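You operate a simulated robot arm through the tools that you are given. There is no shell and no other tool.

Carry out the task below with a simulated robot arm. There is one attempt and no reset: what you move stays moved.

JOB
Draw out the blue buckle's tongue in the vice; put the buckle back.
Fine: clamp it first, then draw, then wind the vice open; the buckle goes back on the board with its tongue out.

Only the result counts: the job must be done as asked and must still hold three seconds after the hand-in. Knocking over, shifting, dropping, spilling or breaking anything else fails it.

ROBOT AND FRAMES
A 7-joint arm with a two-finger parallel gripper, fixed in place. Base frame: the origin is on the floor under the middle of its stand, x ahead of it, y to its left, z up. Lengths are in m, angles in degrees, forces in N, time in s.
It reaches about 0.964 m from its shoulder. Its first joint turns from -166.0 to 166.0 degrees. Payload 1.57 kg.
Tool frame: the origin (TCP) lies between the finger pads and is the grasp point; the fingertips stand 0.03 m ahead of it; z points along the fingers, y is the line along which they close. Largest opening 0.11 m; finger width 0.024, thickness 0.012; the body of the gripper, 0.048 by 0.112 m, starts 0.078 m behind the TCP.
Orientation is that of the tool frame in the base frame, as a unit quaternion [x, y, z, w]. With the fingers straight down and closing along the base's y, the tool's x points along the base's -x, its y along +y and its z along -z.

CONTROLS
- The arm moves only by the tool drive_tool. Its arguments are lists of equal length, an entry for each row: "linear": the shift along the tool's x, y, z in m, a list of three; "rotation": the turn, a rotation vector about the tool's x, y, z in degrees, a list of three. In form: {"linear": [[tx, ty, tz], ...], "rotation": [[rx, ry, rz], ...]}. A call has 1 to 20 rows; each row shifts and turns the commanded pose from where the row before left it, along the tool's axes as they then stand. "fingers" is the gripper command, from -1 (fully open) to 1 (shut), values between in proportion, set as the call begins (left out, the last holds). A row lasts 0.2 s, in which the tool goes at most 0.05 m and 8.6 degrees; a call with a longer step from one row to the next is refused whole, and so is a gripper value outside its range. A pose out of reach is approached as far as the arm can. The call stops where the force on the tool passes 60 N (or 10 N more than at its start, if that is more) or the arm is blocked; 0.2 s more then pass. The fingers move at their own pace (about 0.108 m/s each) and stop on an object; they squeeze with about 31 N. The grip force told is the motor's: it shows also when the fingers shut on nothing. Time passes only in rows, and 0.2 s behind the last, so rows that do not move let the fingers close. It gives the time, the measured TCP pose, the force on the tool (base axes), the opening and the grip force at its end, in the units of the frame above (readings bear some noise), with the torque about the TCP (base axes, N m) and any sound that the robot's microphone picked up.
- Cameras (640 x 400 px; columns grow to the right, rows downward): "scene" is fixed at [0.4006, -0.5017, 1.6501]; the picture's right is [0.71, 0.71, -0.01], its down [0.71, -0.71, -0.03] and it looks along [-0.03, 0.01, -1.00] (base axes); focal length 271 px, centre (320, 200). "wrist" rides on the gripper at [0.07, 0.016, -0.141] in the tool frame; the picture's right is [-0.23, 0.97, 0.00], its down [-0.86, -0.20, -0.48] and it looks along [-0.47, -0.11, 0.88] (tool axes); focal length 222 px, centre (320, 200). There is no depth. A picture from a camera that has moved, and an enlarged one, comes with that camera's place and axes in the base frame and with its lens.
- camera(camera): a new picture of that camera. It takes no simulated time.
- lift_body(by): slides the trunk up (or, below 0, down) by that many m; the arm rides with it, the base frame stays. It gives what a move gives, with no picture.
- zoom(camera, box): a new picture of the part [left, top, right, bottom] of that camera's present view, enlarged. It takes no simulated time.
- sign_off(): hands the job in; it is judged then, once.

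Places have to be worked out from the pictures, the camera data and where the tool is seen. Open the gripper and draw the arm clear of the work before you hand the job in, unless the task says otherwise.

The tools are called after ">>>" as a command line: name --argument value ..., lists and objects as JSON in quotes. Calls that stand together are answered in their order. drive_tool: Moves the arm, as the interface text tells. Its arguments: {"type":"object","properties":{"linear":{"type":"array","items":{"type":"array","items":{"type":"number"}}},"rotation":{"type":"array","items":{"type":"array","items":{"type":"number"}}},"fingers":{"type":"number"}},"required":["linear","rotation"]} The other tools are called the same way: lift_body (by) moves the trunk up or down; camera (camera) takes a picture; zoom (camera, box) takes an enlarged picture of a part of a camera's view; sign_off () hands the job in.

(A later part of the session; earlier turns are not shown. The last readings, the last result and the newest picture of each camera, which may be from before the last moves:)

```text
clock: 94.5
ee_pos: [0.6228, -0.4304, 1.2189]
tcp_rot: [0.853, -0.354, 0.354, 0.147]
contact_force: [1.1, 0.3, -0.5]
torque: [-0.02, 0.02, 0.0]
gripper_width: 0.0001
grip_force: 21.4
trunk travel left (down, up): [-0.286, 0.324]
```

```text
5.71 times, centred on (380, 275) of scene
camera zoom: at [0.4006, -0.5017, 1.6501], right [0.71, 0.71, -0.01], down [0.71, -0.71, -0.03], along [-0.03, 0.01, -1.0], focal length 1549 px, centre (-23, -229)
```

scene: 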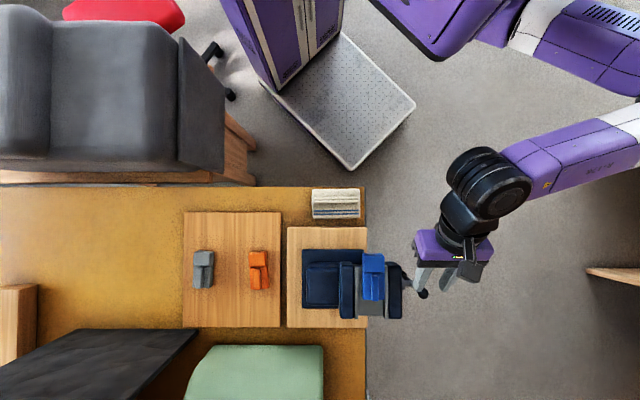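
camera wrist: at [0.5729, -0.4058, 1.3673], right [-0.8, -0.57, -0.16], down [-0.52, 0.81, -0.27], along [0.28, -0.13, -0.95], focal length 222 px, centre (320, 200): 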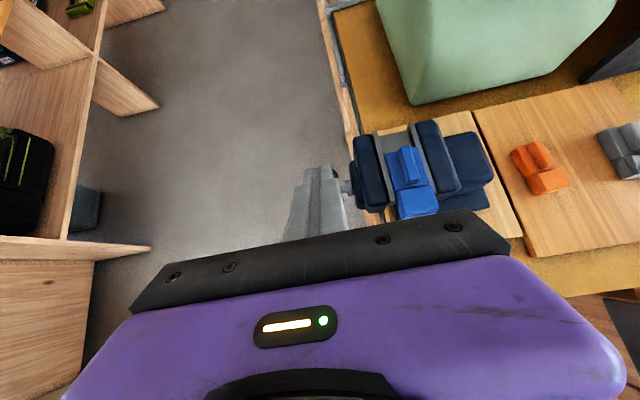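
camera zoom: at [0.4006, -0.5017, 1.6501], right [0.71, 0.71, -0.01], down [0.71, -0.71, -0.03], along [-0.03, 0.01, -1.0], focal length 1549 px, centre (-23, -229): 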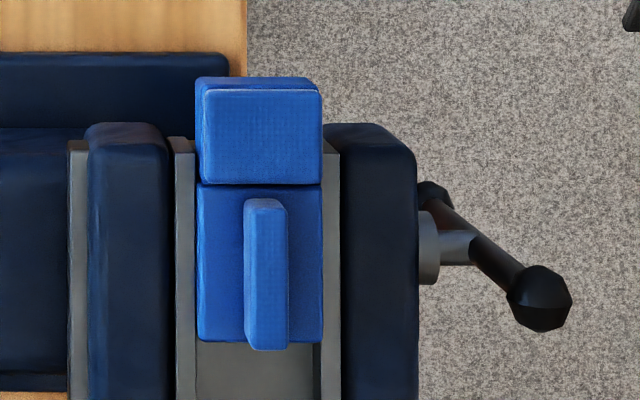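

The handle eased back to about vertical, but the plates are still in contact on both sides; a gentle trial pull will show whether the clamp holds. I open the fingers to 58 mm and move over the head (tongue), whose near part sticks out beyond the jaw ends.

>>> drive_tool --linear '[[-0.0011, 0.036, -0.0011], [-0.0011, 0.036, -0.0011], [-0.0011, 0.0355, -0.0011], [-0.0245, 0, 0.0244], [-0.0245, 0, 0.0244]]' --rotation '[[0, 0, 0], [0, 0, 0], [0, 0, 0], [0, 0, 0], [0, 0, 0]]' --fingers -0.05

>>> camera --camera "wrist"

>>> zoom --camera "wrist" --box '[230, 110, 410, 240]'

```text
clock: 95.7
ee_pos: [0.5429, -0.5045, 1.1454]
tcp_rot: [0.856, -0.352, 0.349, 0.149]
contact_force: [-0.4, 0.3, -0.2]
torque: [0.01, 0.01, 0.01]
gripper_width: 0.0576
grip_force: 0.0
trunk travel left (down, up): [-0.286, 0.324]
```

```text
taken
camera wrist: at [0.4966, -0.4786, 1.295], right [-0.8, -0.58, -0.15], down [-0.53, 0.81, -0.26], along [0.27, -0.13, -0.95], focal length 222 px, centre (320, 200)
```

wrist: 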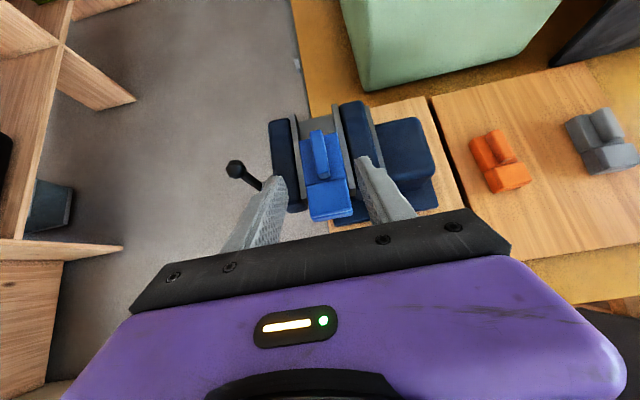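

```text
3.08 times, centred on (320, 175) of wrist
camera zoom: at [0.4966, -0.4786, 1.295], right [-0.8, -0.58, -0.15], down [-0.53, 0.81, -0.26], along [0.27, -0.13, -0.95], focal length 684 px, centre (320, 277)
```

zoom: 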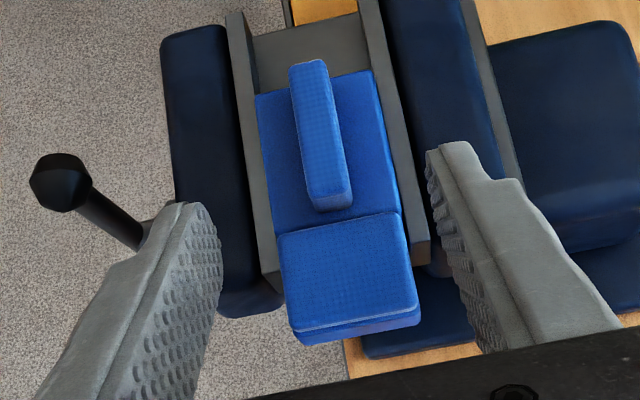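

The buckle is clearly clamped, the head spanning V 0.737–0.769 and centred at U 0.026. I lower the open fingers around the head.

>>> drive_tool --linear '[[-0.009, 0.0006, 0.009], [-0.009, 0.0006, 0.009], [-0.009, 0, 0.009], [-0.009, 0, 0.009]]' --rotation '[[0, 0, 0], [0, 0, 0], [0, 0, 0], [0, 0, 0]]'

>>> zoom --camera "wrist" --box '[230, 110, 410, 240]'

```text
clock: 96.7
ee_pos: [0.5415, -0.5041, 1.0992]
tcp_rot: [0.853, -0.354, 0.355, 0.146]
contact_force: [-0.2, 0.5, -0.2]
torque: [-0.02, -0.03, 0.0]
gripper_width: 0.0577
grip_force: 0.0
trunk travel left (down, up): [-0.286, 0.324]
```

```text
3.08 times, centred on (320, 175) of wrist
camera zoom: at [0.4923, -0.4792, 1.2474], right [-0.8, -0.57, -0.16], down [-0.52, 0.81, -0.27], along [0.29, -0.13, -0.95], focal length 684 px, centre (320, 277)
```

zoom: 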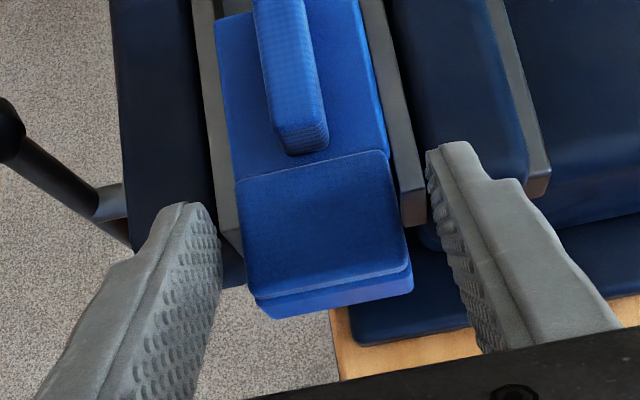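

Clear on both sides. I lower the last 16 mm, check for contact, then close on the head.

>>> drive_tool --linear '[[-0.0057, 0, 0.0057], [-0.0057, 0, 0.0057]]' --rotation '[[0, 0, 0], [0, 0, 0]]'

>>> drive_tool --linear '[[0, 0, 0], [0, 0, 0], [0, 0, 0]]' --rotation '[[0, 0, 0], [0, 0, 0], [0, 0, 0]]' --fingers 1

>>> zoom --camera "wrist" --box '[230, 110, 410, 240]'

```text
clock: 97.3
ee_pos: [0.542, -0.504, 1.0833]
tcp_rot: [0.853, -0.353, 0.354, 0.147]
contact_force: [0.0, 0.7, 1.9]
torque: [-0.08, 0.04, -0.03]
gripper_width: 0.0577
grip_force: 0.1
trunk travel left (down, up): [-0.286, 0.324]
```

```text
clock: 98.1
ee_pos: [0.542, -0.5022, 1.0826]
tcp_rot: [0.853, -0.353, 0.354, 0.147]
contact_force: [3.9, 10.7, 6.1]
torque: [-0.05, -0.17, 0.07]
gripper_width: 0.043
grip_force: 30.8
trunk travel left (down, up): [-0.286, 0.324]
```

```text
3.08 times, centred on (320, 175) of wrist
camera zoom: at [0.4932, -0.4788, 1.2316], right [-0.8, -0.58, -0.16], down [-0.53, 0.81, -0.27], along [0.29, -0.13, -0.95], focal length 684 px, centre (320, 277)
```

zoom: 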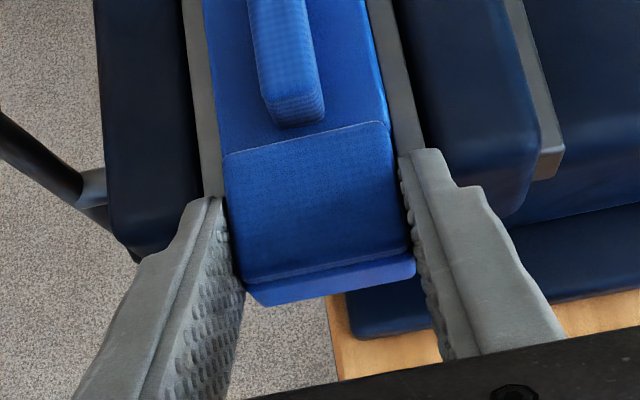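

The head is gripped at 43 mm, with about 10 N sideways because the centre is 1–2 mm off. I relieve that, then pull gently towards the robot in 2 mm steps.

>>> drive_tool --linear '[[0.0005, -0.0016, -0.0005]]' --rotation '[[0, 0, 0]]'

>>> drive_tool --linear '[[-0.0014, 0, -0.0014]]' --rotation '[[0, 0, 0]]'

>>> drive_tool --linear '[[-0.0014, 0, -0.0014]]' --rotation '[[0, 0, 0]]'

>>> zoom --camera "wrist" --box '[230, 110, 410, 240]'

>>> zoom --camera "scene" --box '[310, 230, 430, 330]'

```text
clock: 98.5
ee_pos: [0.5416, -0.5021, 1.083]
tcp_rot: [0.853, -0.353, 0.354, 0.146]
contact_force: [2.0, 4.8, 0.3]
torque: [0.01, -0.13, 0.29]
gripper_width: 0.0429
grip_force: 31.1
trunk travel left (down, up): [-0.286, 0.324]
```

```text
clock: 98.9
ee_pos: [0.5411, -0.502, 1.0826]
tcp_rot: [0.853, -0.354, 0.355, 0.147]
contact_force: [2.1, 1.0, 1.1]
torque: [-0.03, -0.13, 0.18]
gripper_width: 0.0428
grip_force: 30.9
trunk travel left (down, up): [-0.286, 0.324]
```

```text
clock: 99.3
ee_pos: [0.5398, -0.5011, 1.0836]
tcp_rot: [0.853, -0.354, 0.355, 0.147]
contact_force: [0.2, 1.2, 0.1]
torque: [-0.05, -0.05, 0.07]
gripper_width: 0.0431
grip_force: 30.2
trunk travel left (down, up): [-0.286, 0.324]
```

```text
3.08 times, centred on (320, 175) of wrist
camera zoom: at [0.4908, -0.4755, 1.2317], right [-0.8, -0.57, -0.16], down [-0.52, 0.81, -0.27], along [0.28, -0.13, -0.95], focal length 684 px, centre (320, 277)
```

zoom: 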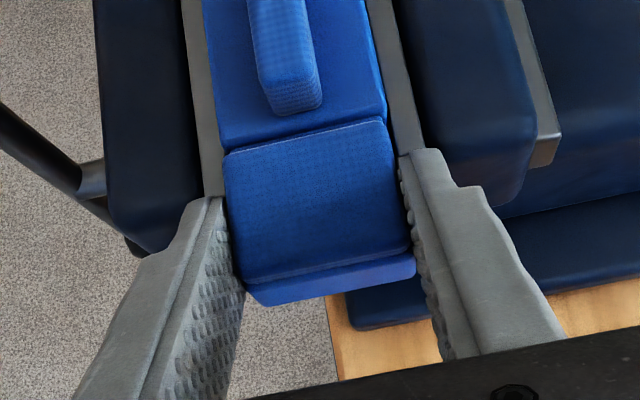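

```text
4.00 times, centred on (370, 280) of scene
camera zoom: at [0.4006, -0.5017, 1.6501], right [0.71, 0.71, -0.01], down [0.71, -0.71, -0.03], along [-0.03, 0.01, -1.0], focal length 1084 px, centre (120, -120)
```

zoom: 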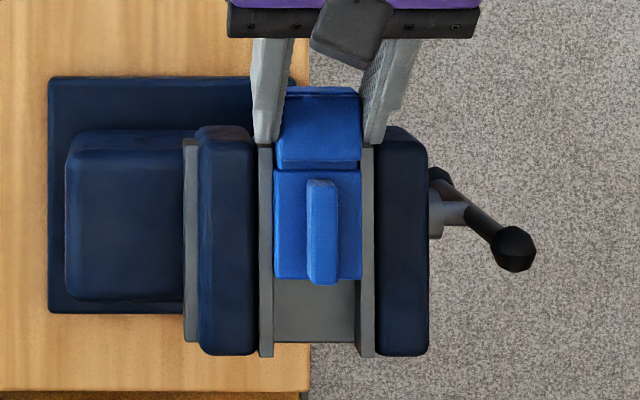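

The head is sliding out of the block: the seam has opened while the block stays put, and the force is tiny. So the head is indeed the tongue; I keep drawing in 4 mm steps.

>>> drive_tool --linear '[[-0.0028, 0, -0.0028]]' --rotation '[[0, 0, 0]]'

>>> drive_tool --linear '[[-0.0028, 0, -0.0028]]' --rotation '[[0, 0, 0]]'

>>> zoom --camera "wrist" --box '[230, 110, 410, 240]'

>>> zoom --camera "scene" --box '[310, 230, 430, 330]'

```text
clock: 99.7
ee_pos: [0.5356, -0.4966, 1.0832]
tcp_rot: [0.853, -0.353, 0.355, 0.147]
contact_force: [-1.1, -1.5, 0.6]
torque: [-0.09, -0.07, -0.03]
gripper_width: 0.0431
grip_force: 31.4
trunk travel left (down, up): [-0.286, 0.324]
```

```text
clock: 100.1
ee_pos: [0.5338, -0.4944, 1.0836]
tcp_rot: [0.853, -0.355, 0.354, 0.147]
contact_force: [-2.4, -2.7, 0.9]
torque: [-0.11, 0.05, 0.03]
gripper_width: 0.0426
grip_force: 31.3
trunk travel left (down, up): [-0.286, 0.324]
```

```text
3.08 times, centred on (320, 175) of wrist
camera zoom: at [0.485, -0.4697, 1.2317], right [-0.8, -0.57, -0.16], down [-0.52, 0.81, -0.27], along [0.28, -0.13, -0.95], focal length 684 px, centre (320, 277)
```

zoom: 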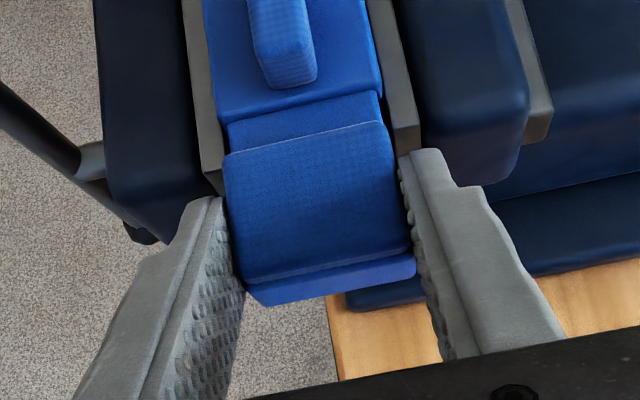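

```text
4.00 times, centred on (370, 280) of scene
camera zoom: at [0.4006, -0.5017, 1.6501], right [0.71, 0.71, -0.01], down [0.71, -0.71, -0.03], along [-0.03, 0.01, -1.0], focal length 1084 px, centre (120, -120)
```

zoom: 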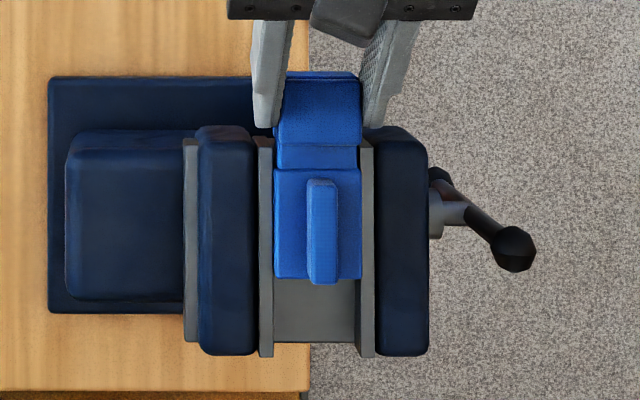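

The tongue is drawing out nicely, its flat stem now visible, and the block has not shifted. I continue in small steps, watching for the end stop.

>>> drive_tool --linear '[[-0.0028, 0.0005, -0.0028], [-0.0028, 0, -0.0028]]' --rotation '[[0, 0, 0], [0, 0, 0]]'

>>> drive_tool --linear '[[-0.0028, 0, -0.0028]]' --rotation '[[0, 0, 0]]'

>>> zoom --camera "scene" --box '[310, 230, 430, 330]'

>>> zoom --camera "wrist" --box '[230, 90, 410, 240]'

```text
clock: 100.7
ee_pos: [0.5283, -0.4883, 1.0832]
tcp_rot: [0.853, -0.354, 0.354, 0.146]
contact_force: [-0.6, -1.9, 0.0]
torque: [-0.1, -0.03, 0.03]
gripper_width: 0.0431
grip_force: 30.7
trunk travel left (down, up): [-0.286, 0.324]
```

```text
clock: 101.1
ee_pos: [0.5254, -0.4861, 1.0832]
tcp_rot: [0.853, -0.354, 0.355, 0.146]
contact_force: [-1.4, -2.2, 1.0]
torque: [-0.2, -0.09, 0.03]
gripper_width: 0.0428
grip_force: 31.1
trunk travel left (down, up): [-0.286, 0.324]
```

```text
4.00 times, centred on (370, 280) of scene
camera zoom: at [0.4006, -0.5017, 1.6501], right [0.71, 0.71, -0.01], down [0.71, -0.71, -0.03], along [-0.03, 0.01, -1.0], focal length 1084 px, centre (120, -120)
```

zoom: 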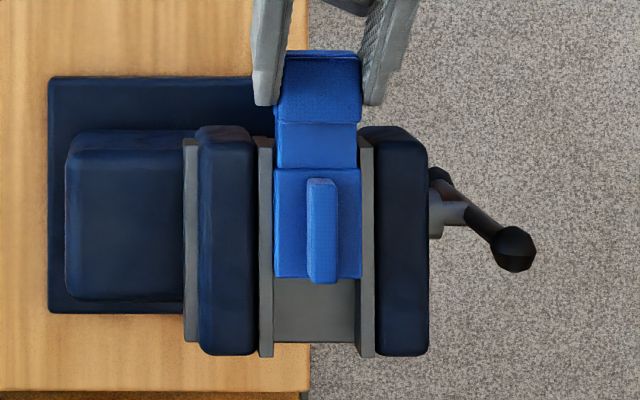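

```text
2.67 times, centred on (320, 165) of wrist
camera zoom: at [0.4768, -0.4616, 1.2317], right [-0.8, -0.57, -0.16], down [-0.52, 0.81, -0.27], along [0.28, -0.13, -0.95], focal length 592 px, centre (320, 293)
```

zoom: 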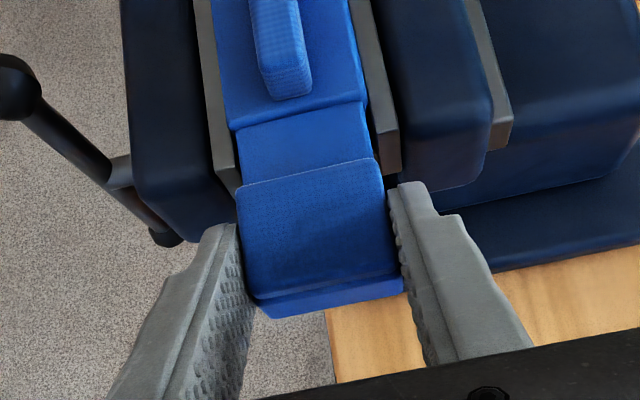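

About 24 mm are drawn and the block hasn't moved. I go on in small steps to find the end stop.

>>> drive_tool --linear '[[-0.0021, 0, -0.0021]]' --rotation '[[0, 0, 0]]'

>>> drive_tool --linear '[[-0.0021, 0, -0.0021]]' --rotation '[[0, 0, 0]]'

>>> drive_tool --linear '[[-0.0021, 0, -0.0021]]' --rotation '[[0, 0, 0]]'

>>> zoom --camera "scene" --box '[310, 230, 430, 330]'

```text
clock: 101.5
ee_pos: [0.5243, -0.4844, 1.0836]
tcp_rot: [0.853, -0.353, 0.355, 0.147]
contact_force: [-1.3, -2.7, -0.2]
torque: [-0.13, 0.02, 0.01]
gripper_width: 0.0432
grip_force: 31.0
trunk travel left (down, up): [-0.286, 0.324]
```

```text
clock: 101.9
ee_pos: [0.5211, -0.4829, 1.0837]
tcp_rot: [0.853, -0.355, 0.354, 0.147]
contact_force: [-2.8, -2.7, 0.7]
torque: [-0.13, 0.02, 0.03]
gripper_width: 0.0428
grip_force: 31.3
trunk travel left (down, up): [-0.286, 0.324]
```

```text
clock: 102.3
ee_pos: [0.5195, -0.48, 1.0842]
tcp_rot: [0.853, -0.354, 0.354, 0.147]
contact_force: [0.9, -7.4, 0.5]
torque: [-0.18, 0.03, -0.15]
gripper_width: 0.043
grip_force: 31.3
trunk travel left (down, up): [-0.286, 0.324]
```

```text
4.00 times, centred on (370, 280) of scene
camera zoom: at [0.4006, -0.5017, 1.6501], right [0.71, 0.71, -0.01], down [0.71, -0.71, -0.03], along [-0.03, 0.01, -1.0], focal length 1084 px, centre (120, -120)
```

zoom: 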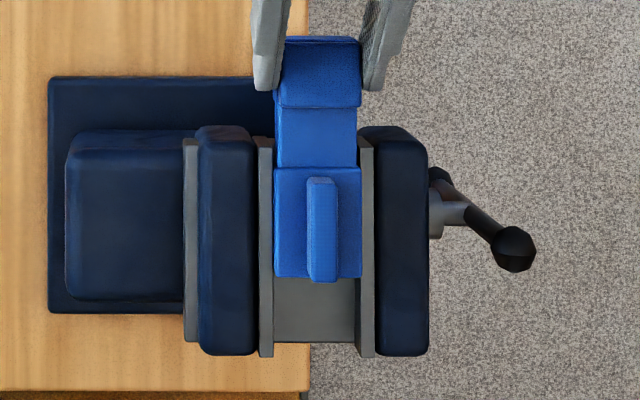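

A resistance of about 6 N has appeared at 32 mm drawn. One more small step should tell whether this is the end stop.

>>> drive_tool --linear '[[-0.0014, 0.0004, -0.0014]]' --rotation '[[0, 0, 0]]'

>>> zoom --camera "scene" --box '[310, 230, 430, 330]'

>>> zoom --camera "wrist" --box '[230, 90, 410, 240]'

```text
clock: 102.7
ee_pos: [0.5178, -0.4798, 1.083]
tcp_rot: [0.853, -0.353, 0.355, 0.147]
contact_force: [3.4, -7.6, -0.7]
torque: [-0.15, -0.08, -0.12]
gripper_width: 0.0431
grip_force: 31.2
trunk travel left (down, up): [-0.286, 0.324]
```

```text
4.00 times, centred on (370, 280) of scene
camera zoom: at [0.4006, -0.5017, 1.6501], right [0.71, 0.71, -0.01], down [0.71, -0.71, -0.03], along [-0.03, 0.01, -1.0], focal length 1084 px, centre (120, -120)
```

zoom: 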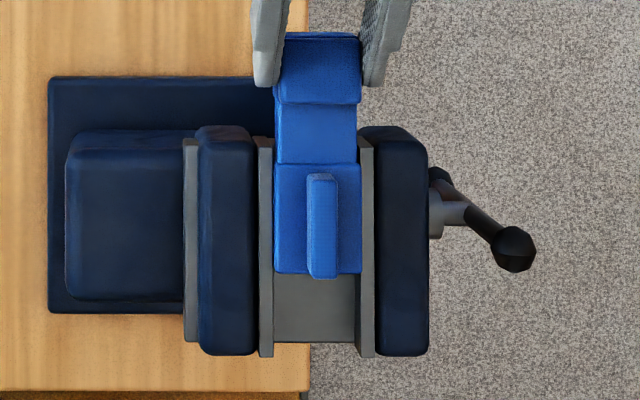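

```text
2.67 times, centred on (320, 165) of wrist
camera zoom: at [0.4696, -0.4546, 1.2318], right [-0.8, -0.58, -0.16], down [-0.53, 0.81, -0.27], along [0.28, -0.13, -0.95], focal length 592 px, centre (320, 293)
```

zoom: 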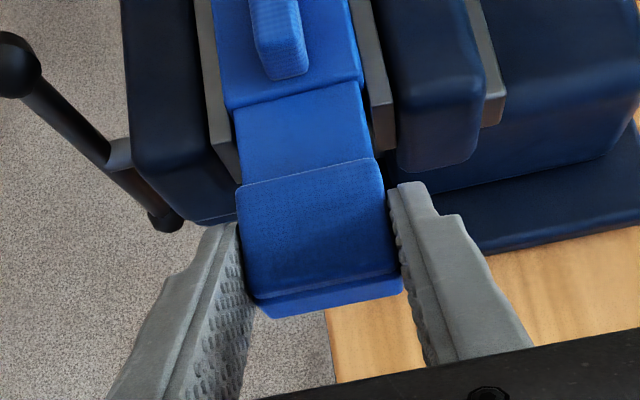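

The stem length is unchanged while the block itself has begun to slip, so the tongue is fully out at its stop (about 32 mm). I open the fingers and lift clear.

>>> drive_tool --linear '[[0, 0, 0], [0, 0, 0], [0.007, 0, -0.007], [0.014, 0, -0.014], [0.02, 0, -0.02], [0.02, 0, -0.02]]' --rotation '[[0, 0, 0], [0, 0, 0], [0, 0, 0], [0, 0, 0], [0, 0, 0], [0, 0, 0]]' --fingers -0.05

>>> camera --camera "wrist"

>>> zoom --camera "scene" --box '[310, 220, 430, 320]'

```text
clock: 104.1
ee_pos: [0.5167, -0.4804, 1.1597]
tcp_rot: [0.857, -0.356, 0.342, 0.147]
contact_force: [-0.1, 0.4, 1.0]
torque: [0.03, 0.03, -0.03]
gripper_width: 0.0576
grip_force: 0.0
trunk travel left (down, up): [-0.286, 0.324]
```

```text
taken
camera wrist: at [0.4722, -0.4572, 1.3097], right [-0.81, -0.57, -0.15], down [-0.53, 0.81, -0.25], along [0.26, -0.12, -0.96], focal length 222 px, centre (320, 200)
```

wrist: 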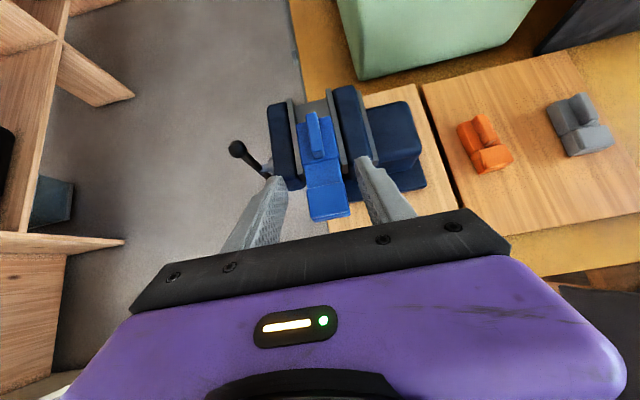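

```text
4.00 times, centred on (370, 270) of scene
camera zoom: at [0.4006, -0.5017, 1.6501], right [0.71, 0.71, -0.01], down [0.71, -0.71, -0.03], along [-0.03, 0.01, -1.0], focal length 1084 px, centre (120, -80)
```

zoom: 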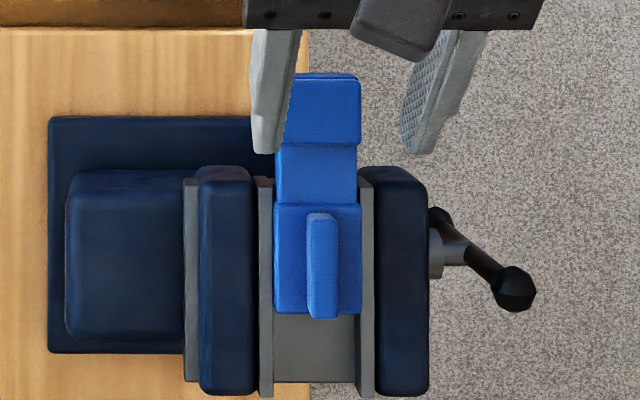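

Tongue out and clear. Next I wind the vice open: I shut the fingers and go round to the near side of the top ball, to push it away from the robot with the fingertips.

>>> drive_tool --linear '[[0, -0.0368, 0], [0, -0.0368, 0], [0, -0.0368, 0], [0.003, 0, 0.03], [0.003, 0, 0.03], [0.0007, 0, 0.03]]' --rotation '[[0, 0, 0], [0, 0, 0], [0, 0, 0], [0, 0, 0], [0, 0, 0], [0, 0, 0]]' --fingers 1

>>> camera --camera "wrist"

>>> zoom --camera "wrist" --box '[250, 100, 430, 230]'

```text
clock: 105.5
ee_pos: [0.6442, -0.4488, 1.1108]
tcp_rot: [0.852, -0.354, 0.355, 0.147]
contact_force: [0.0, 0.2, 0.4]
torque: [0.03, -0.01, 0.05]
gripper_width: 0.0001
grip_force: 21.3
trunk travel left (down, up): [-0.286, 0.324]
```

```text
taken
camera wrist: at [0.5951, -0.4242, 1.2592], right [-0.8, -0.57, -0.16], down [-0.52, 0.81, -0.27], along [0.29, -0.13, -0.95], focal length 222 px, centre (320, 200)
```

wrist: 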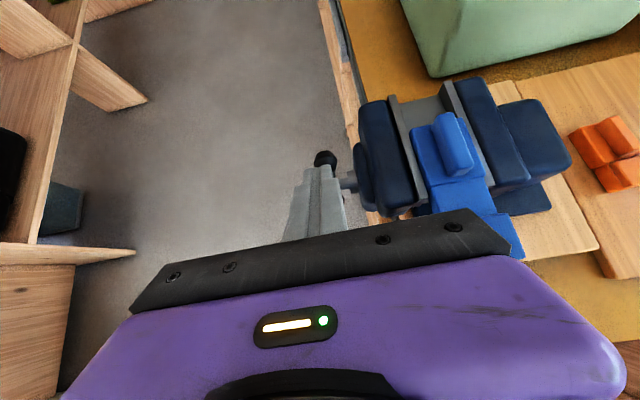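

```text
3.08 times, centred on (340, 165) of wrist
camera zoom: at [0.5951, -0.4242, 1.2592], right [-0.8, -0.57, -0.16], down [-0.52, 0.81, -0.27], along [0.29, -0.13, -0.95], focal length 684 px, centre (258, 308)
```

zoom: 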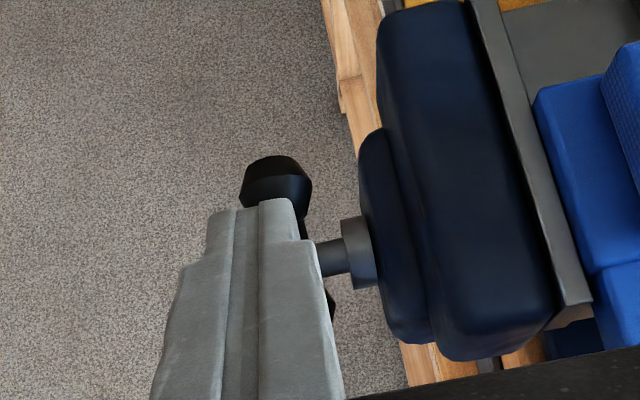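

The ball is at U 0.131, so I shift 6 mm over, come up to it and push it away along its arc, first about 27°.

>>> drive_tool --linear '[[0, 0.006, 0.0157], [0, 0, 0.0082], [0.0073, 0, 0.0086], [0.0061, 0, 0.0099], [0.0043, 0, 0.0108]]' --rotation '[[0, 0, 0], [0, 0, 0], [0, 0, 0], [0, 0, 0], [0, 0, 0]]'

>>> camera --camera "wrist"

>>> zoom --camera "scene" --box '[310, 230, 430, 330]'

```text
clock: 106.7
ee_pos: [0.6743, -0.4888, 1.0849]
tcp_rot: [0.853, -0.354, 0.354, 0.146]
contact_force: [-1.1, 0.4, 2.4]
torque: [-0.01, -0.01, 0.02]
gripper_width: 0.0001
grip_force: 21.7
trunk travel left (down, up): [-0.286, 0.324]
```

```text
taken
camera wrist: at [0.6266, -0.4644, 1.2334], right [-0.8, -0.57, -0.16], down [-0.53, 0.81, -0.27], along [0.28, -0.13, -0.95], focal length 222 px, centre (320, 200)
```

wrist: 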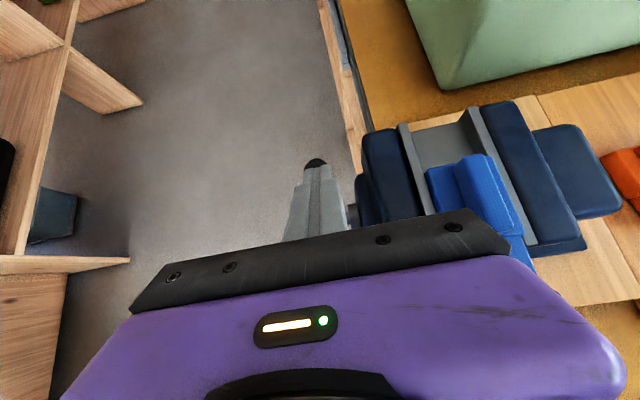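

```text
4.00 times, centred on (370, 280) of scene
camera zoom: at [0.4006, -0.5017, 1.6501], right [0.71, 0.71, -0.01], down [0.71, -0.71, -0.03], along [-0.03, 0.01, -1.0], focal length 1084 px, centre (120, -120)
```

zoom: 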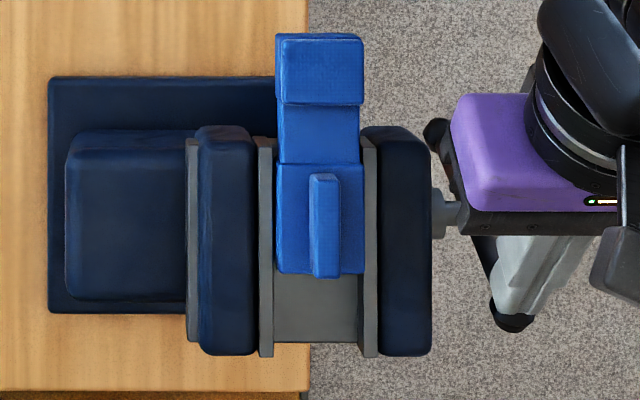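

The jaw is opening (edge moved back). The buckle rides along on the bed, as it should. I continue to about 63°.

>>> drive_tool --linear '[[0.0027, 0, 0.0113], [0.0008, 0, 0.0116], [-0.0008, 0, 0.0116], [-0.0028, 0, 0.0113]]' --rotation '[[0, 0, 0], [0, 0, 0], [0, 0, 0], [0, 0, 0]]'

>>> zoom --camera "scene" --box '[310, 230, 430, 330]'

```text
clock: 107.7
ee_pos: [0.6977, -0.512, 1.0525]
tcp_rot: [0.853, -0.355, 0.354, 0.147]
contact_force: [0.3, 0.4, 1.2]
torque: [-0.02, -0.02, 0.02]
gripper_width: 0.0001
grip_force: 21.7
trunk travel left (down, up): [-0.286, 0.324]
```

```text
4.00 times, centred on (370, 280) of scene
camera zoom: at [0.4006, -0.5017, 1.6501], right [0.71, 0.71, -0.01], down [0.71, -0.71, -0.03], along [-0.03, 0.01, -1.0], focal length 1084 px, centre (120, -120)
```

zoom: 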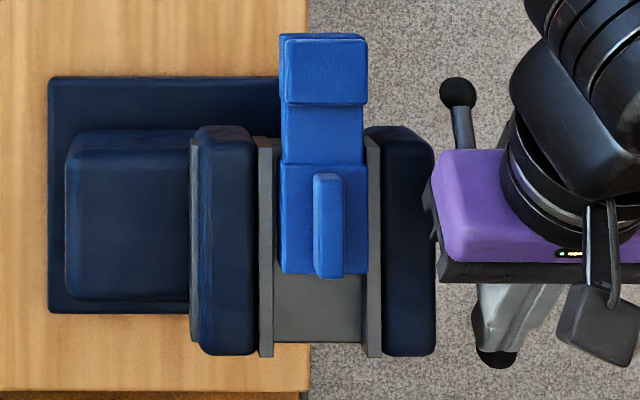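

The vice keeps opening; the first ball is now low on the near side (about 114°). I withdraw, pass round on the outside, and come beneath it to lift it with the fingers' upper face.

>>> drive_tool --linear '[[0, 0, -0.04], [0, -0.042, 0], [0, -0.042, 0], [-0.0337, 0, 0.0033], [-0.0337, 0, 0.0033], [-0.0337, 0, 0.0033], [-0.0337, 0, 0.0033], [-0.0337, 0, 0.0033]]' --rotation '[[0, 0, 0], [0, 0, 0], [0, 0, 0], [0, 0, 0], [0, 0, 0], [0, 0, 0], [0, 0, 0], [0, 0, 0]]'

>>> camera --camera "wrist"

>>> zoom --camera "scene" --box '[330, 200, 470, 320]'

```text
clock: 109.5
ee_pos: [0.6617, -0.3563, 0.953]
tcp_rot: [0.853, -0.353, 0.354, 0.147]
contact_force: [-0.2, -0.3, 0.4]
torque: [0.0, -0.01, 0.01]
gripper_width: 0.0
grip_force: 21.2
trunk travel left (down, up): [-0.286, 0.324]
```

```text
taken
camera wrist: at [0.613, -0.3313, 1.0999], right [-0.8, -0.58, -0.16], down [-0.53, 0.81, -0.27], along [0.28, -0.13, -0.95], focal length 222 px, centre (320, 200)
```

wrist: 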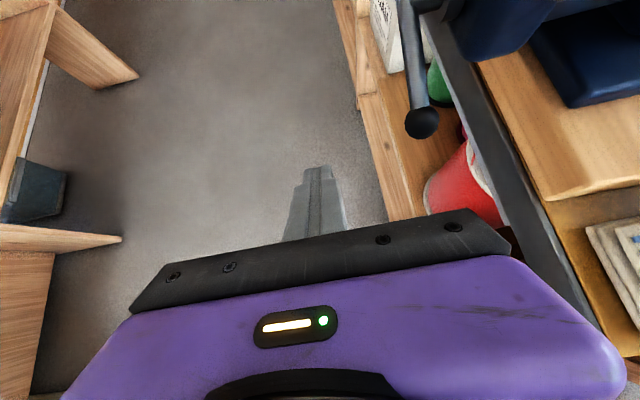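

```text
3.33 times, centred on (400, 260) of scene
camera zoom: at [0.4006, -0.5017, 1.6501], right [0.71, 0.71, -0.01], down [0.71, -0.71, -0.03], along [-0.03, 0.01, -1.0], focal length 904 px, centre (53, 0)
```

zoom: 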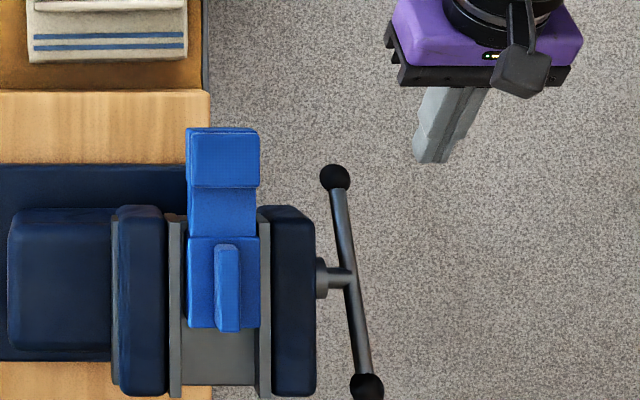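

Ball located at U 0.138, V 0.750, z 0.960, with the closed fingers beside and just beneath it. I slide in under it, then lift it along its arc.

>>> drive_tool --linear '[[-0.004, 0, 0], [0, 0.026, 0], [0, 0.026, 0], [0, 0.0265, 0]]' --rotation '[[0, 0, 0], [0, 0, 0], [0, 0, 0], [0, 0, 0]]'

>>> camera --camera "wrist"

>>> zoom --camera "wrist" --box '[250, 80, 400, 220]'

```text
clock: 110.5
ee_pos: [0.6049, -0.4096, 0.9482]
tcp_rot: [0.853, -0.354, 0.354, 0.147]
contact_force: [-0.8, 0.4, 0.8]
torque: [0.0, -0.02, 0.0]
gripper_width: 0.0
grip_force: 21.1
trunk travel left (down, up): [-0.286, 0.324]
```

```text
taken
camera wrist: at [0.5555, -0.3852, 1.0967], right [-0.8, -0.58, -0.16], down [-0.53, 0.81, -0.27], along [0.28, -0.13, -0.95], focal length 222 px, centre (320, 200)
```

wrist: 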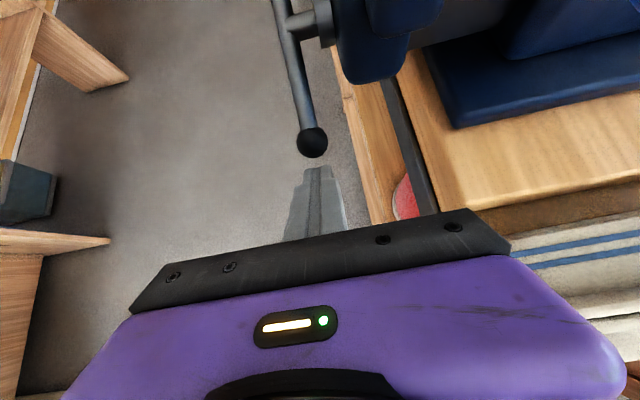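

```text
2.86 times, centred on (325, 150) of wrist
camera zoom: at [0.5555, -0.3852, 1.0967], right [-0.8, -0.58, -0.16], down [-0.53, 0.81, -0.27], along [0.28, -0.13, -0.95], focal length 635 px, centre (306, 343)
```

zoom: 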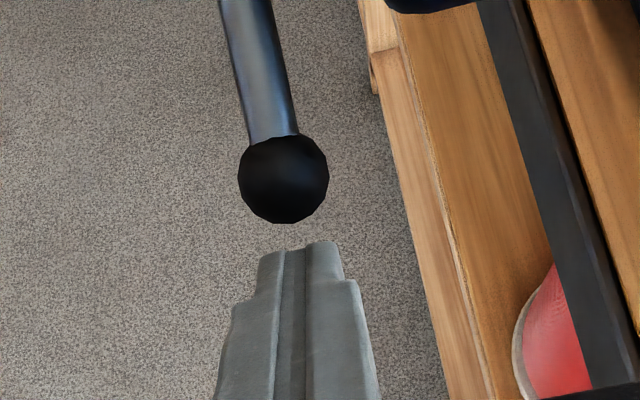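

The finger lies under the ball as intended. I raise the ball along its arc, up to about 68° first.

>>> drive_tool --linear '[[0.0078, 0, 0], [0.0052, 0, -0.0104], [0.0068, 0, -0.0095], [0.0082, 0, -0.0083], [0.0093, 0, -0.0068], [0.0103, 0, -0.0054]]' --rotation '[[0, 0, 0], [0, 0, 0], [0, 0, 0], [0, 0, 0], [0, 0, 0], [0, 0, 0]]'

>>> camera --camera "wrist"

>>> zoom --camera "scene" --box '[310, 230, 430, 330]'

```text
clock: 111.9
ee_pos: [0.6092, -0.4142, 1.0128]
tcp_rot: [0.853, -0.352, 0.357, 0.147]
contact_force: [0.3, -0.4, -1.1]
torque: [-0.03, 0.02, 0.0]
gripper_width: 0.0
grip_force: 20.8
trunk travel left (down, up): [-0.286, 0.324]
```

```text
taken
camera wrist: at [0.5602, -0.3897, 1.1603], right [-0.8, -0.58, -0.16], down [-0.53, 0.81, -0.27], along [0.29, -0.13, -0.95], focal length 222 px, centre (320, 200)
```

wrist: 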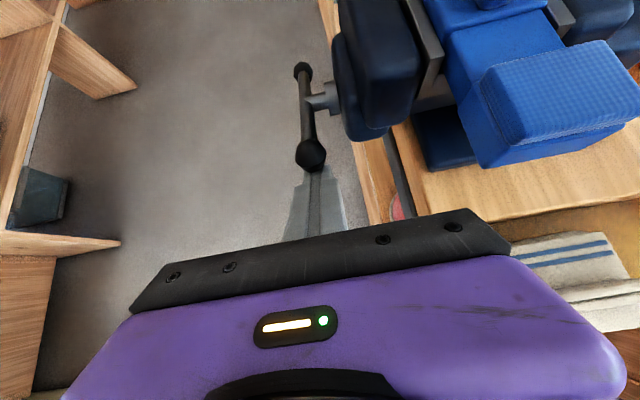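

```text
4.00 times, centred on (370, 280) of scene
camera zoom: at [0.4006, -0.5017, 1.6501], right [0.71, 0.71, -0.01], down [0.71, -0.71, -0.03], along [-0.03, 0.01, -1.0], focal length 1084 px, centre (120, -120)
```

zoom: 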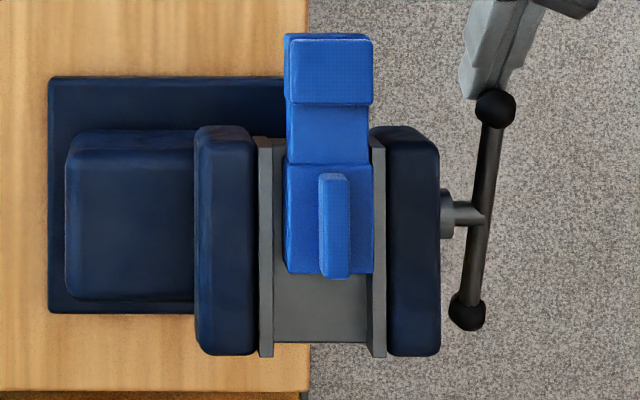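

The jaw opens further (about 6.5 mm back so far) and the buckle lies loose on the bed. I keep raising the ball to about 23°.

>>> drive_tool --linear '[[0.0111, 0, -0.0037], [0.0115, 0, -0.0019], [0.0116, 0, 0], [0.0115, 0, 0.0017], [0.011, 0, 0.0036]]' --rotation '[[0, 0, 0], [0, 0, 0], [0, 0, 0], [0, 0, 0], [0, 0, 0]]'

>>> camera --camera "wrist"

>>> zoom --camera "scene" --box '[310, 230, 430, 330]'

```text
clock: 113.1
ee_pos: [0.6367, -0.4418, 1.0509]
tcp_rot: [0.853, -0.353, 0.355, 0.147]
contact_force: [0.5, 0.2, -0.1]
torque: [0.0, -0.01, -0.01]
gripper_width: 0.0001
grip_force: 21.6
trunk travel left (down, up): [-0.286, 0.324]
```

```text
taken
camera wrist: at [0.5875, -0.4173, 1.1992], right [-0.8, -0.57, -0.16], down [-0.52, 0.81, -0.27], along [0.28, -0.13, -0.95], focal length 222 px, centre (320, 200)
```

wrist: 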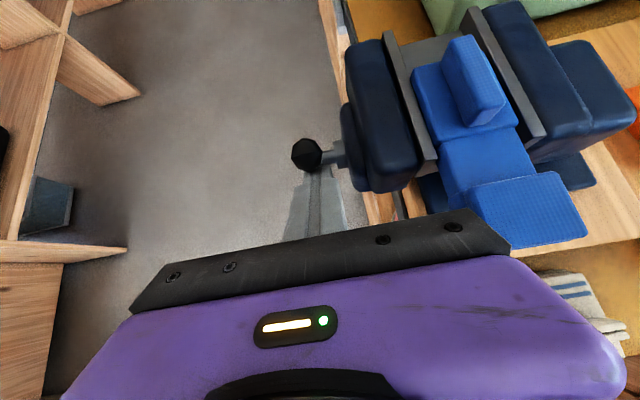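

```text
4.00 times, centred on (370, 280) of scene
camera zoom: at [0.4006, -0.5017, 1.6501], right [0.71, 0.71, -0.01], down [0.71, -0.71, -0.03], along [-0.03, 0.01, -1.0], focal length 1084 px, centre (120, -120)
```

zoom: 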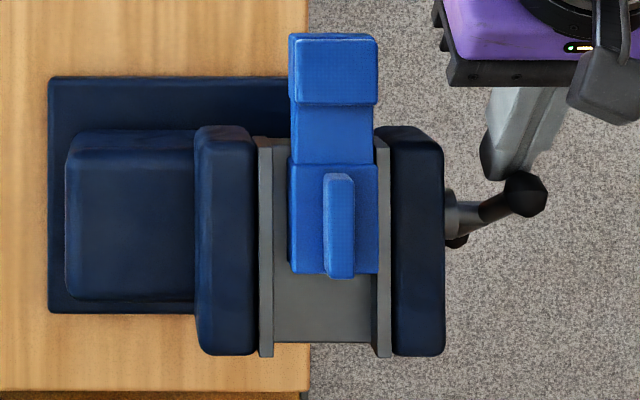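

Almost back to the starting gap. I push the ball the last stretch to upright so the vice is open as it was found.

>>> drive_tool --linear '[[0.0104, 0, 0.0052], [0.0095, 0, 0.0068], [0.0083, 0, 0.0082]]' --rotation '[[0, 0, 0], [0, 0, 0], [0, 0, 0]]'

>>> drive_tool --linear '[[-0.01, 0, 0], [-0.01, 0, 0], [0, 0, -0.03], [0, 0, -0.03], [0, 0, -0.03]]' --rotation '[[0, 0, 0], [0, 0, 0], [0, 0, 0], [0, 0, 0], [0, 0, 0]]'

>>> camera --camera "wrist"

>>> zoom --camera "scene" --box '[310, 230, 430, 330]'

```text
clock: 113.9
ee_pos: [0.6601, -0.466, 1.057]
tcp_rot: [0.853, -0.353, 0.354, 0.147]
contact_force: [-0.1, 0.6, 0.1]
torque: [-0.01, 0.0, 0.0]
gripper_width: 0.0
grip_force: 21.4
trunk travel left (down, up): [-0.286, 0.324]
```

```text
clock: 115.1
ee_pos: [0.6053, -0.4113, 1.1044]
tcp_rot: [0.853, -0.354, 0.354, 0.147]
contact_force: [0.3, 0.0, 0.5]
torque: [0.0, -0.04, 0.01]
gripper_width: 0.0001
grip_force: 21.0
trunk travel left (down, up): [-0.286, 0.324]
```

```text
taken
camera wrist: at [0.5565, -0.3866, 1.2531], right [-0.8, -0.57, -0.16], down [-0.53, 0.81, -0.27], along [0.28, -0.13, -0.95], focal length 222 px, centre (320, 200)
```

wrist: 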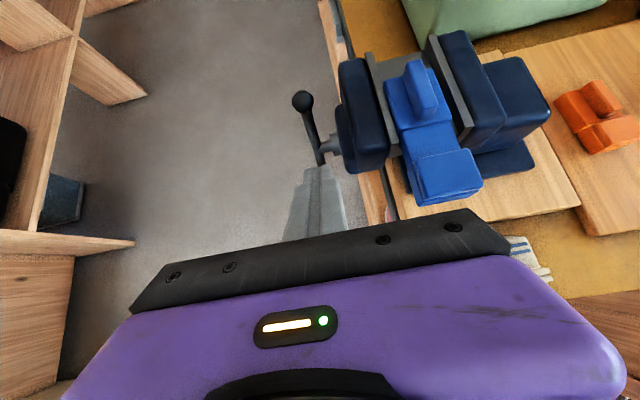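

```text
4.00 times, centred on (370, 280) of scene
camera zoom: at [0.4006, -0.5017, 1.6501], right [0.71, 0.71, -0.01], down [0.71, -0.71, -0.03], along [-0.03, 0.01, -1.0], focal length 1084 px, centre (120, -120)
```

zoom: 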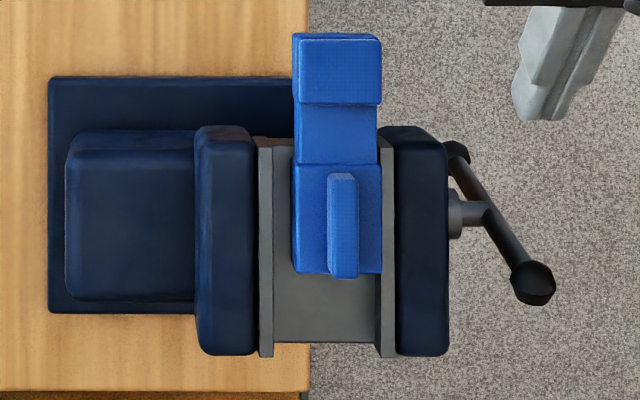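

The vice is open as it was at the start and the buckle lies loose with its tongue out. I measure the rib's position for picking it up.

>>> zoom --camera "wrist" --box '[360, 30, 500, 210]'

```text
2.22 times, centred on (430, 120) of wrist
camera zoom: at [0.5565, -0.3866, 1.2531], right [-0.8, -0.57, -0.16], down [-0.53, 0.81, -0.27], along [0.28, -0.13, -0.95], focal length 494 px, centre (76, 378)
```

zoom: 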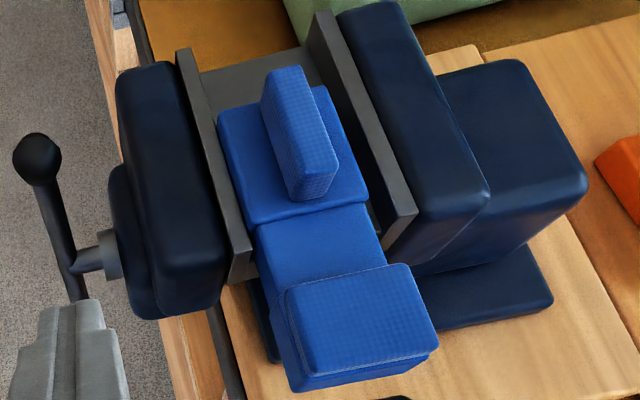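

I rise and move over the rib with the fingers opened to 38 mm.

>>> drive_tool --linear '[[0.0213, 0, -0.0211], [0.0213, 0, -0.0211], [0.0148, 0.0337, 0.0149], [0.0148, 0.0337, 0.0149], [0.0148, 0.0337, 0.0149]]' --rotation '[[0, 0, 0], [0, 0, 0], [0, 0, 0], [0, 0, 0], [0, 0, 0]]' --fingers 0.3

>>> camera --camera "wrist"

>>> zoom --camera "wrist" --box '[220, 100, 420, 230]'

```text
clock: 116.3
ee_pos: [0.579, -0.5269, 1.1652]
tcp_rot: [0.853, -0.353, 0.354, 0.146]
contact_force: [0.0, 0.4, 0.0]
torque: [-0.02, 0.02, -0.02]
gripper_width: 0.0382
grip_force: 0.1
trunk travel left (down, up): [-0.286, 0.324]
```

```text
taken
camera wrist: at [0.5301, -0.502, 1.3135], right [-0.8, -0.58, -0.16], down [-0.53, 0.81, -0.27], along [0.28, -0.13, -0.95], focal length 222 px, centre (320, 200)
```

wrist: 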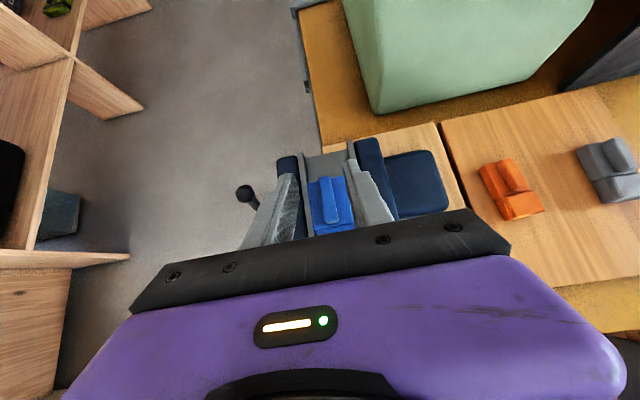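

```text
3.08 times, centred on (320, 165) of wrist
camera zoom: at [0.5301, -0.502, 1.3135], right [-0.8, -0.58, -0.16], down [-0.53, 0.81, -0.27], along [0.28, -0.13, -0.95], focal length 684 px, centre (320, 308)
```

zoom: 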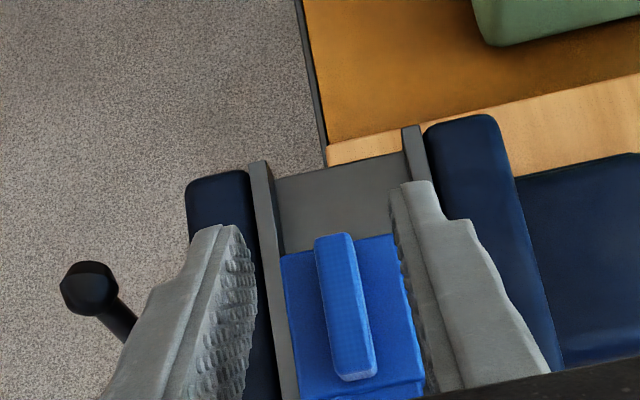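

The rib's centre is at U 0.0371, V 0.799, parallel to the jaws. With the tongue out the balance point is nearer the robot, so I aim a little closer in along the rib and lower.

>>> drive_tool --linear '[[-0.0117, -0.0001, 0.0093], [-0.0117, -0.0001, 0.0093], [-0.0117, -0.0001, 0.0093], [-0.0117, 0, 0.0093]]' --rotation '[[0, 0, 0], [0, 0, 0], [0, 0, 0], [0, 0, 0]]'

>>> zoom --camera "wrist" --box '[220, 100, 420, 230]'

```text
clock: 117.3
ee_pos: [0.5736, -0.5233, 1.1065]
tcp_rot: [0.853, -0.354, 0.354, 0.147]
contact_force: [-0.5, 0.5, -0.1]
torque: [0.01, 0.04, 0.01]
gripper_width: 0.0385
grip_force: 0.0
trunk travel left (down, up): [-0.286, 0.324]
```

```text
3.08 times, centred on (320, 165) of wrist
camera zoom: at [0.5247, -0.498, 1.2543], right [-0.8, -0.57, -0.16], down [-0.52, 0.81, -0.27], along [0.28, -0.13, -0.95], focal length 684 px, centre (320, 308)
```

zoom: 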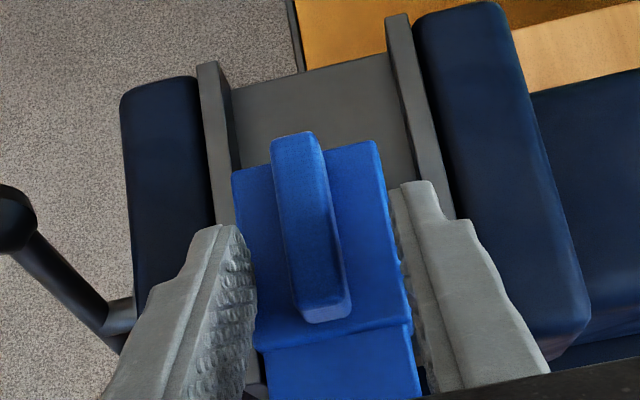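

Well placed. I nudge 1 mm across and lower in 1 mm steps until the tips lightly touch the block.

>>> drive_tool --linear '[[-0.001, -0.0009, 0.001], [-0.001, 0, 0.001]]' --rotation '[[0, 0, 0], [0, 0, 0]]'

>>> drive_tool --linear '[[-0.0009, 0, 0.0009], [-0.0009, 0, 0.0009]]' --rotation '[[0, 0, 0], [0, 0, 0]]'

```text
clock: 117.9
ee_pos: [0.5746, -0.5228, 1.1024]
tcp_rot: [0.853, -0.354, 0.355, 0.148]
contact_force: [-0.4, -0.1, -1.2]
torque: [0.04, -0.03, -0.03]
gripper_width: 0.0387
grip_force: 0.1
trunk travel left (down, up): [-0.286, 0.324]
```

```text
clock: 118.5
ee_pos: [0.5738, -0.5212, 1.1021]
tcp_rot: [0.853, -0.353, 0.355, 0.147]
contact_force: [0.1, 2.2, 9.4]
torque: [-0.02, -0.09, 0.06]
gripper_width: 0.0386
grip_force: 0.1
trunk travel left (down, up): [-0.286, 0.324]
```

Touching with about 9 N. I add a hair more pressure and close on the rib.

>>> drive_tool --linear '[[-0.0007, 0, 0.0007], [0, 0, 0]]' --rotation '[[0, 0, 0], [0, 0, 0]]'

>>> drive_tool --linear '[[0, 0, 0], [0, 0, 0], [0, 0, 0], [0, 0, 0]]' --rotation '[[0, 0, 0], [0, 0, 0], [0, 0, 0], [0, 0, 0]]' --fingers 1

>>> drive_tool --linear '[[0.0007, 0, -0.0007], [0.0007, 0, -0.0007], [0.0007, 0, -0.0007], [0.0007, 0, -0.0007]]' --rotation '[[0, 0, 0], [0, 0, 0], [0, 0, 0], [0, 0, 0]]'

>>> zoom --camera "wrist" --box '[220, 100, 420, 230]'

```text
clock: 119.1
ee_pos: [0.5744, -0.5212, 1.101]
tcp_rot: [0.852, -0.353, 0.356, 0.148]
contact_force: [0.4, 2.0, 24.4]
torque: [-0.12, -0.29, 0.04]
gripper_width: 0.0386
grip_force: 0.0
trunk travel left (down, up): [-0.286, 0.324]
```

```text
clock: 120.1
ee_pos: [0.5737, -0.5211, 1.1017]
tcp_rot: [0.852, -0.353, 0.357, 0.148]
contact_force: [3.6, 5.1, 33.1]
torque: [-0.18, -0.32, 0.14]
gripper_width: 0.0132
grip_force: 30.4
trunk travel left (down, up): [-0.286, 0.324]
```

```text
clock: 121.1
ee_pos: [0.5739, -0.5211, 1.1019]
tcp_rot: [0.853, -0.354, 0.354, 0.146]
contact_force: [3.2, -1.7, 10.1]
torque: [-0.58, -0.54, 0.06]
gripper_width: 0.0132
grip_force: 30.4
trunk travel left (down, up): [-0.286, 0.324]
```

```text
3.08 times, centred on (320, 165) of wrist
camera zoom: at [0.5254, -0.4969, 1.2506], right [-0.8, -0.57, -0.16], down [-0.52, 0.81, -0.27], along [0.28, -0.13, -0.95], focal length 684 px, centre (320, 308)
```

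zoom: 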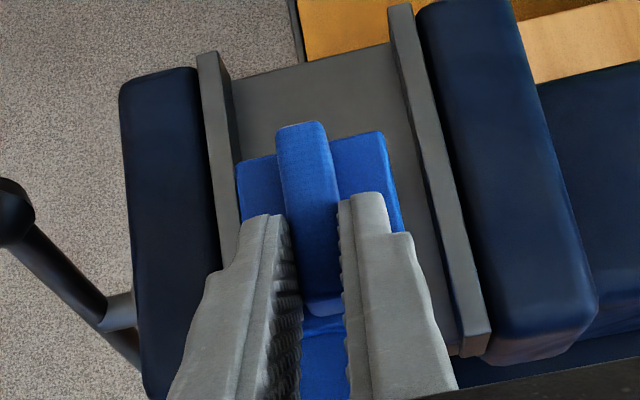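

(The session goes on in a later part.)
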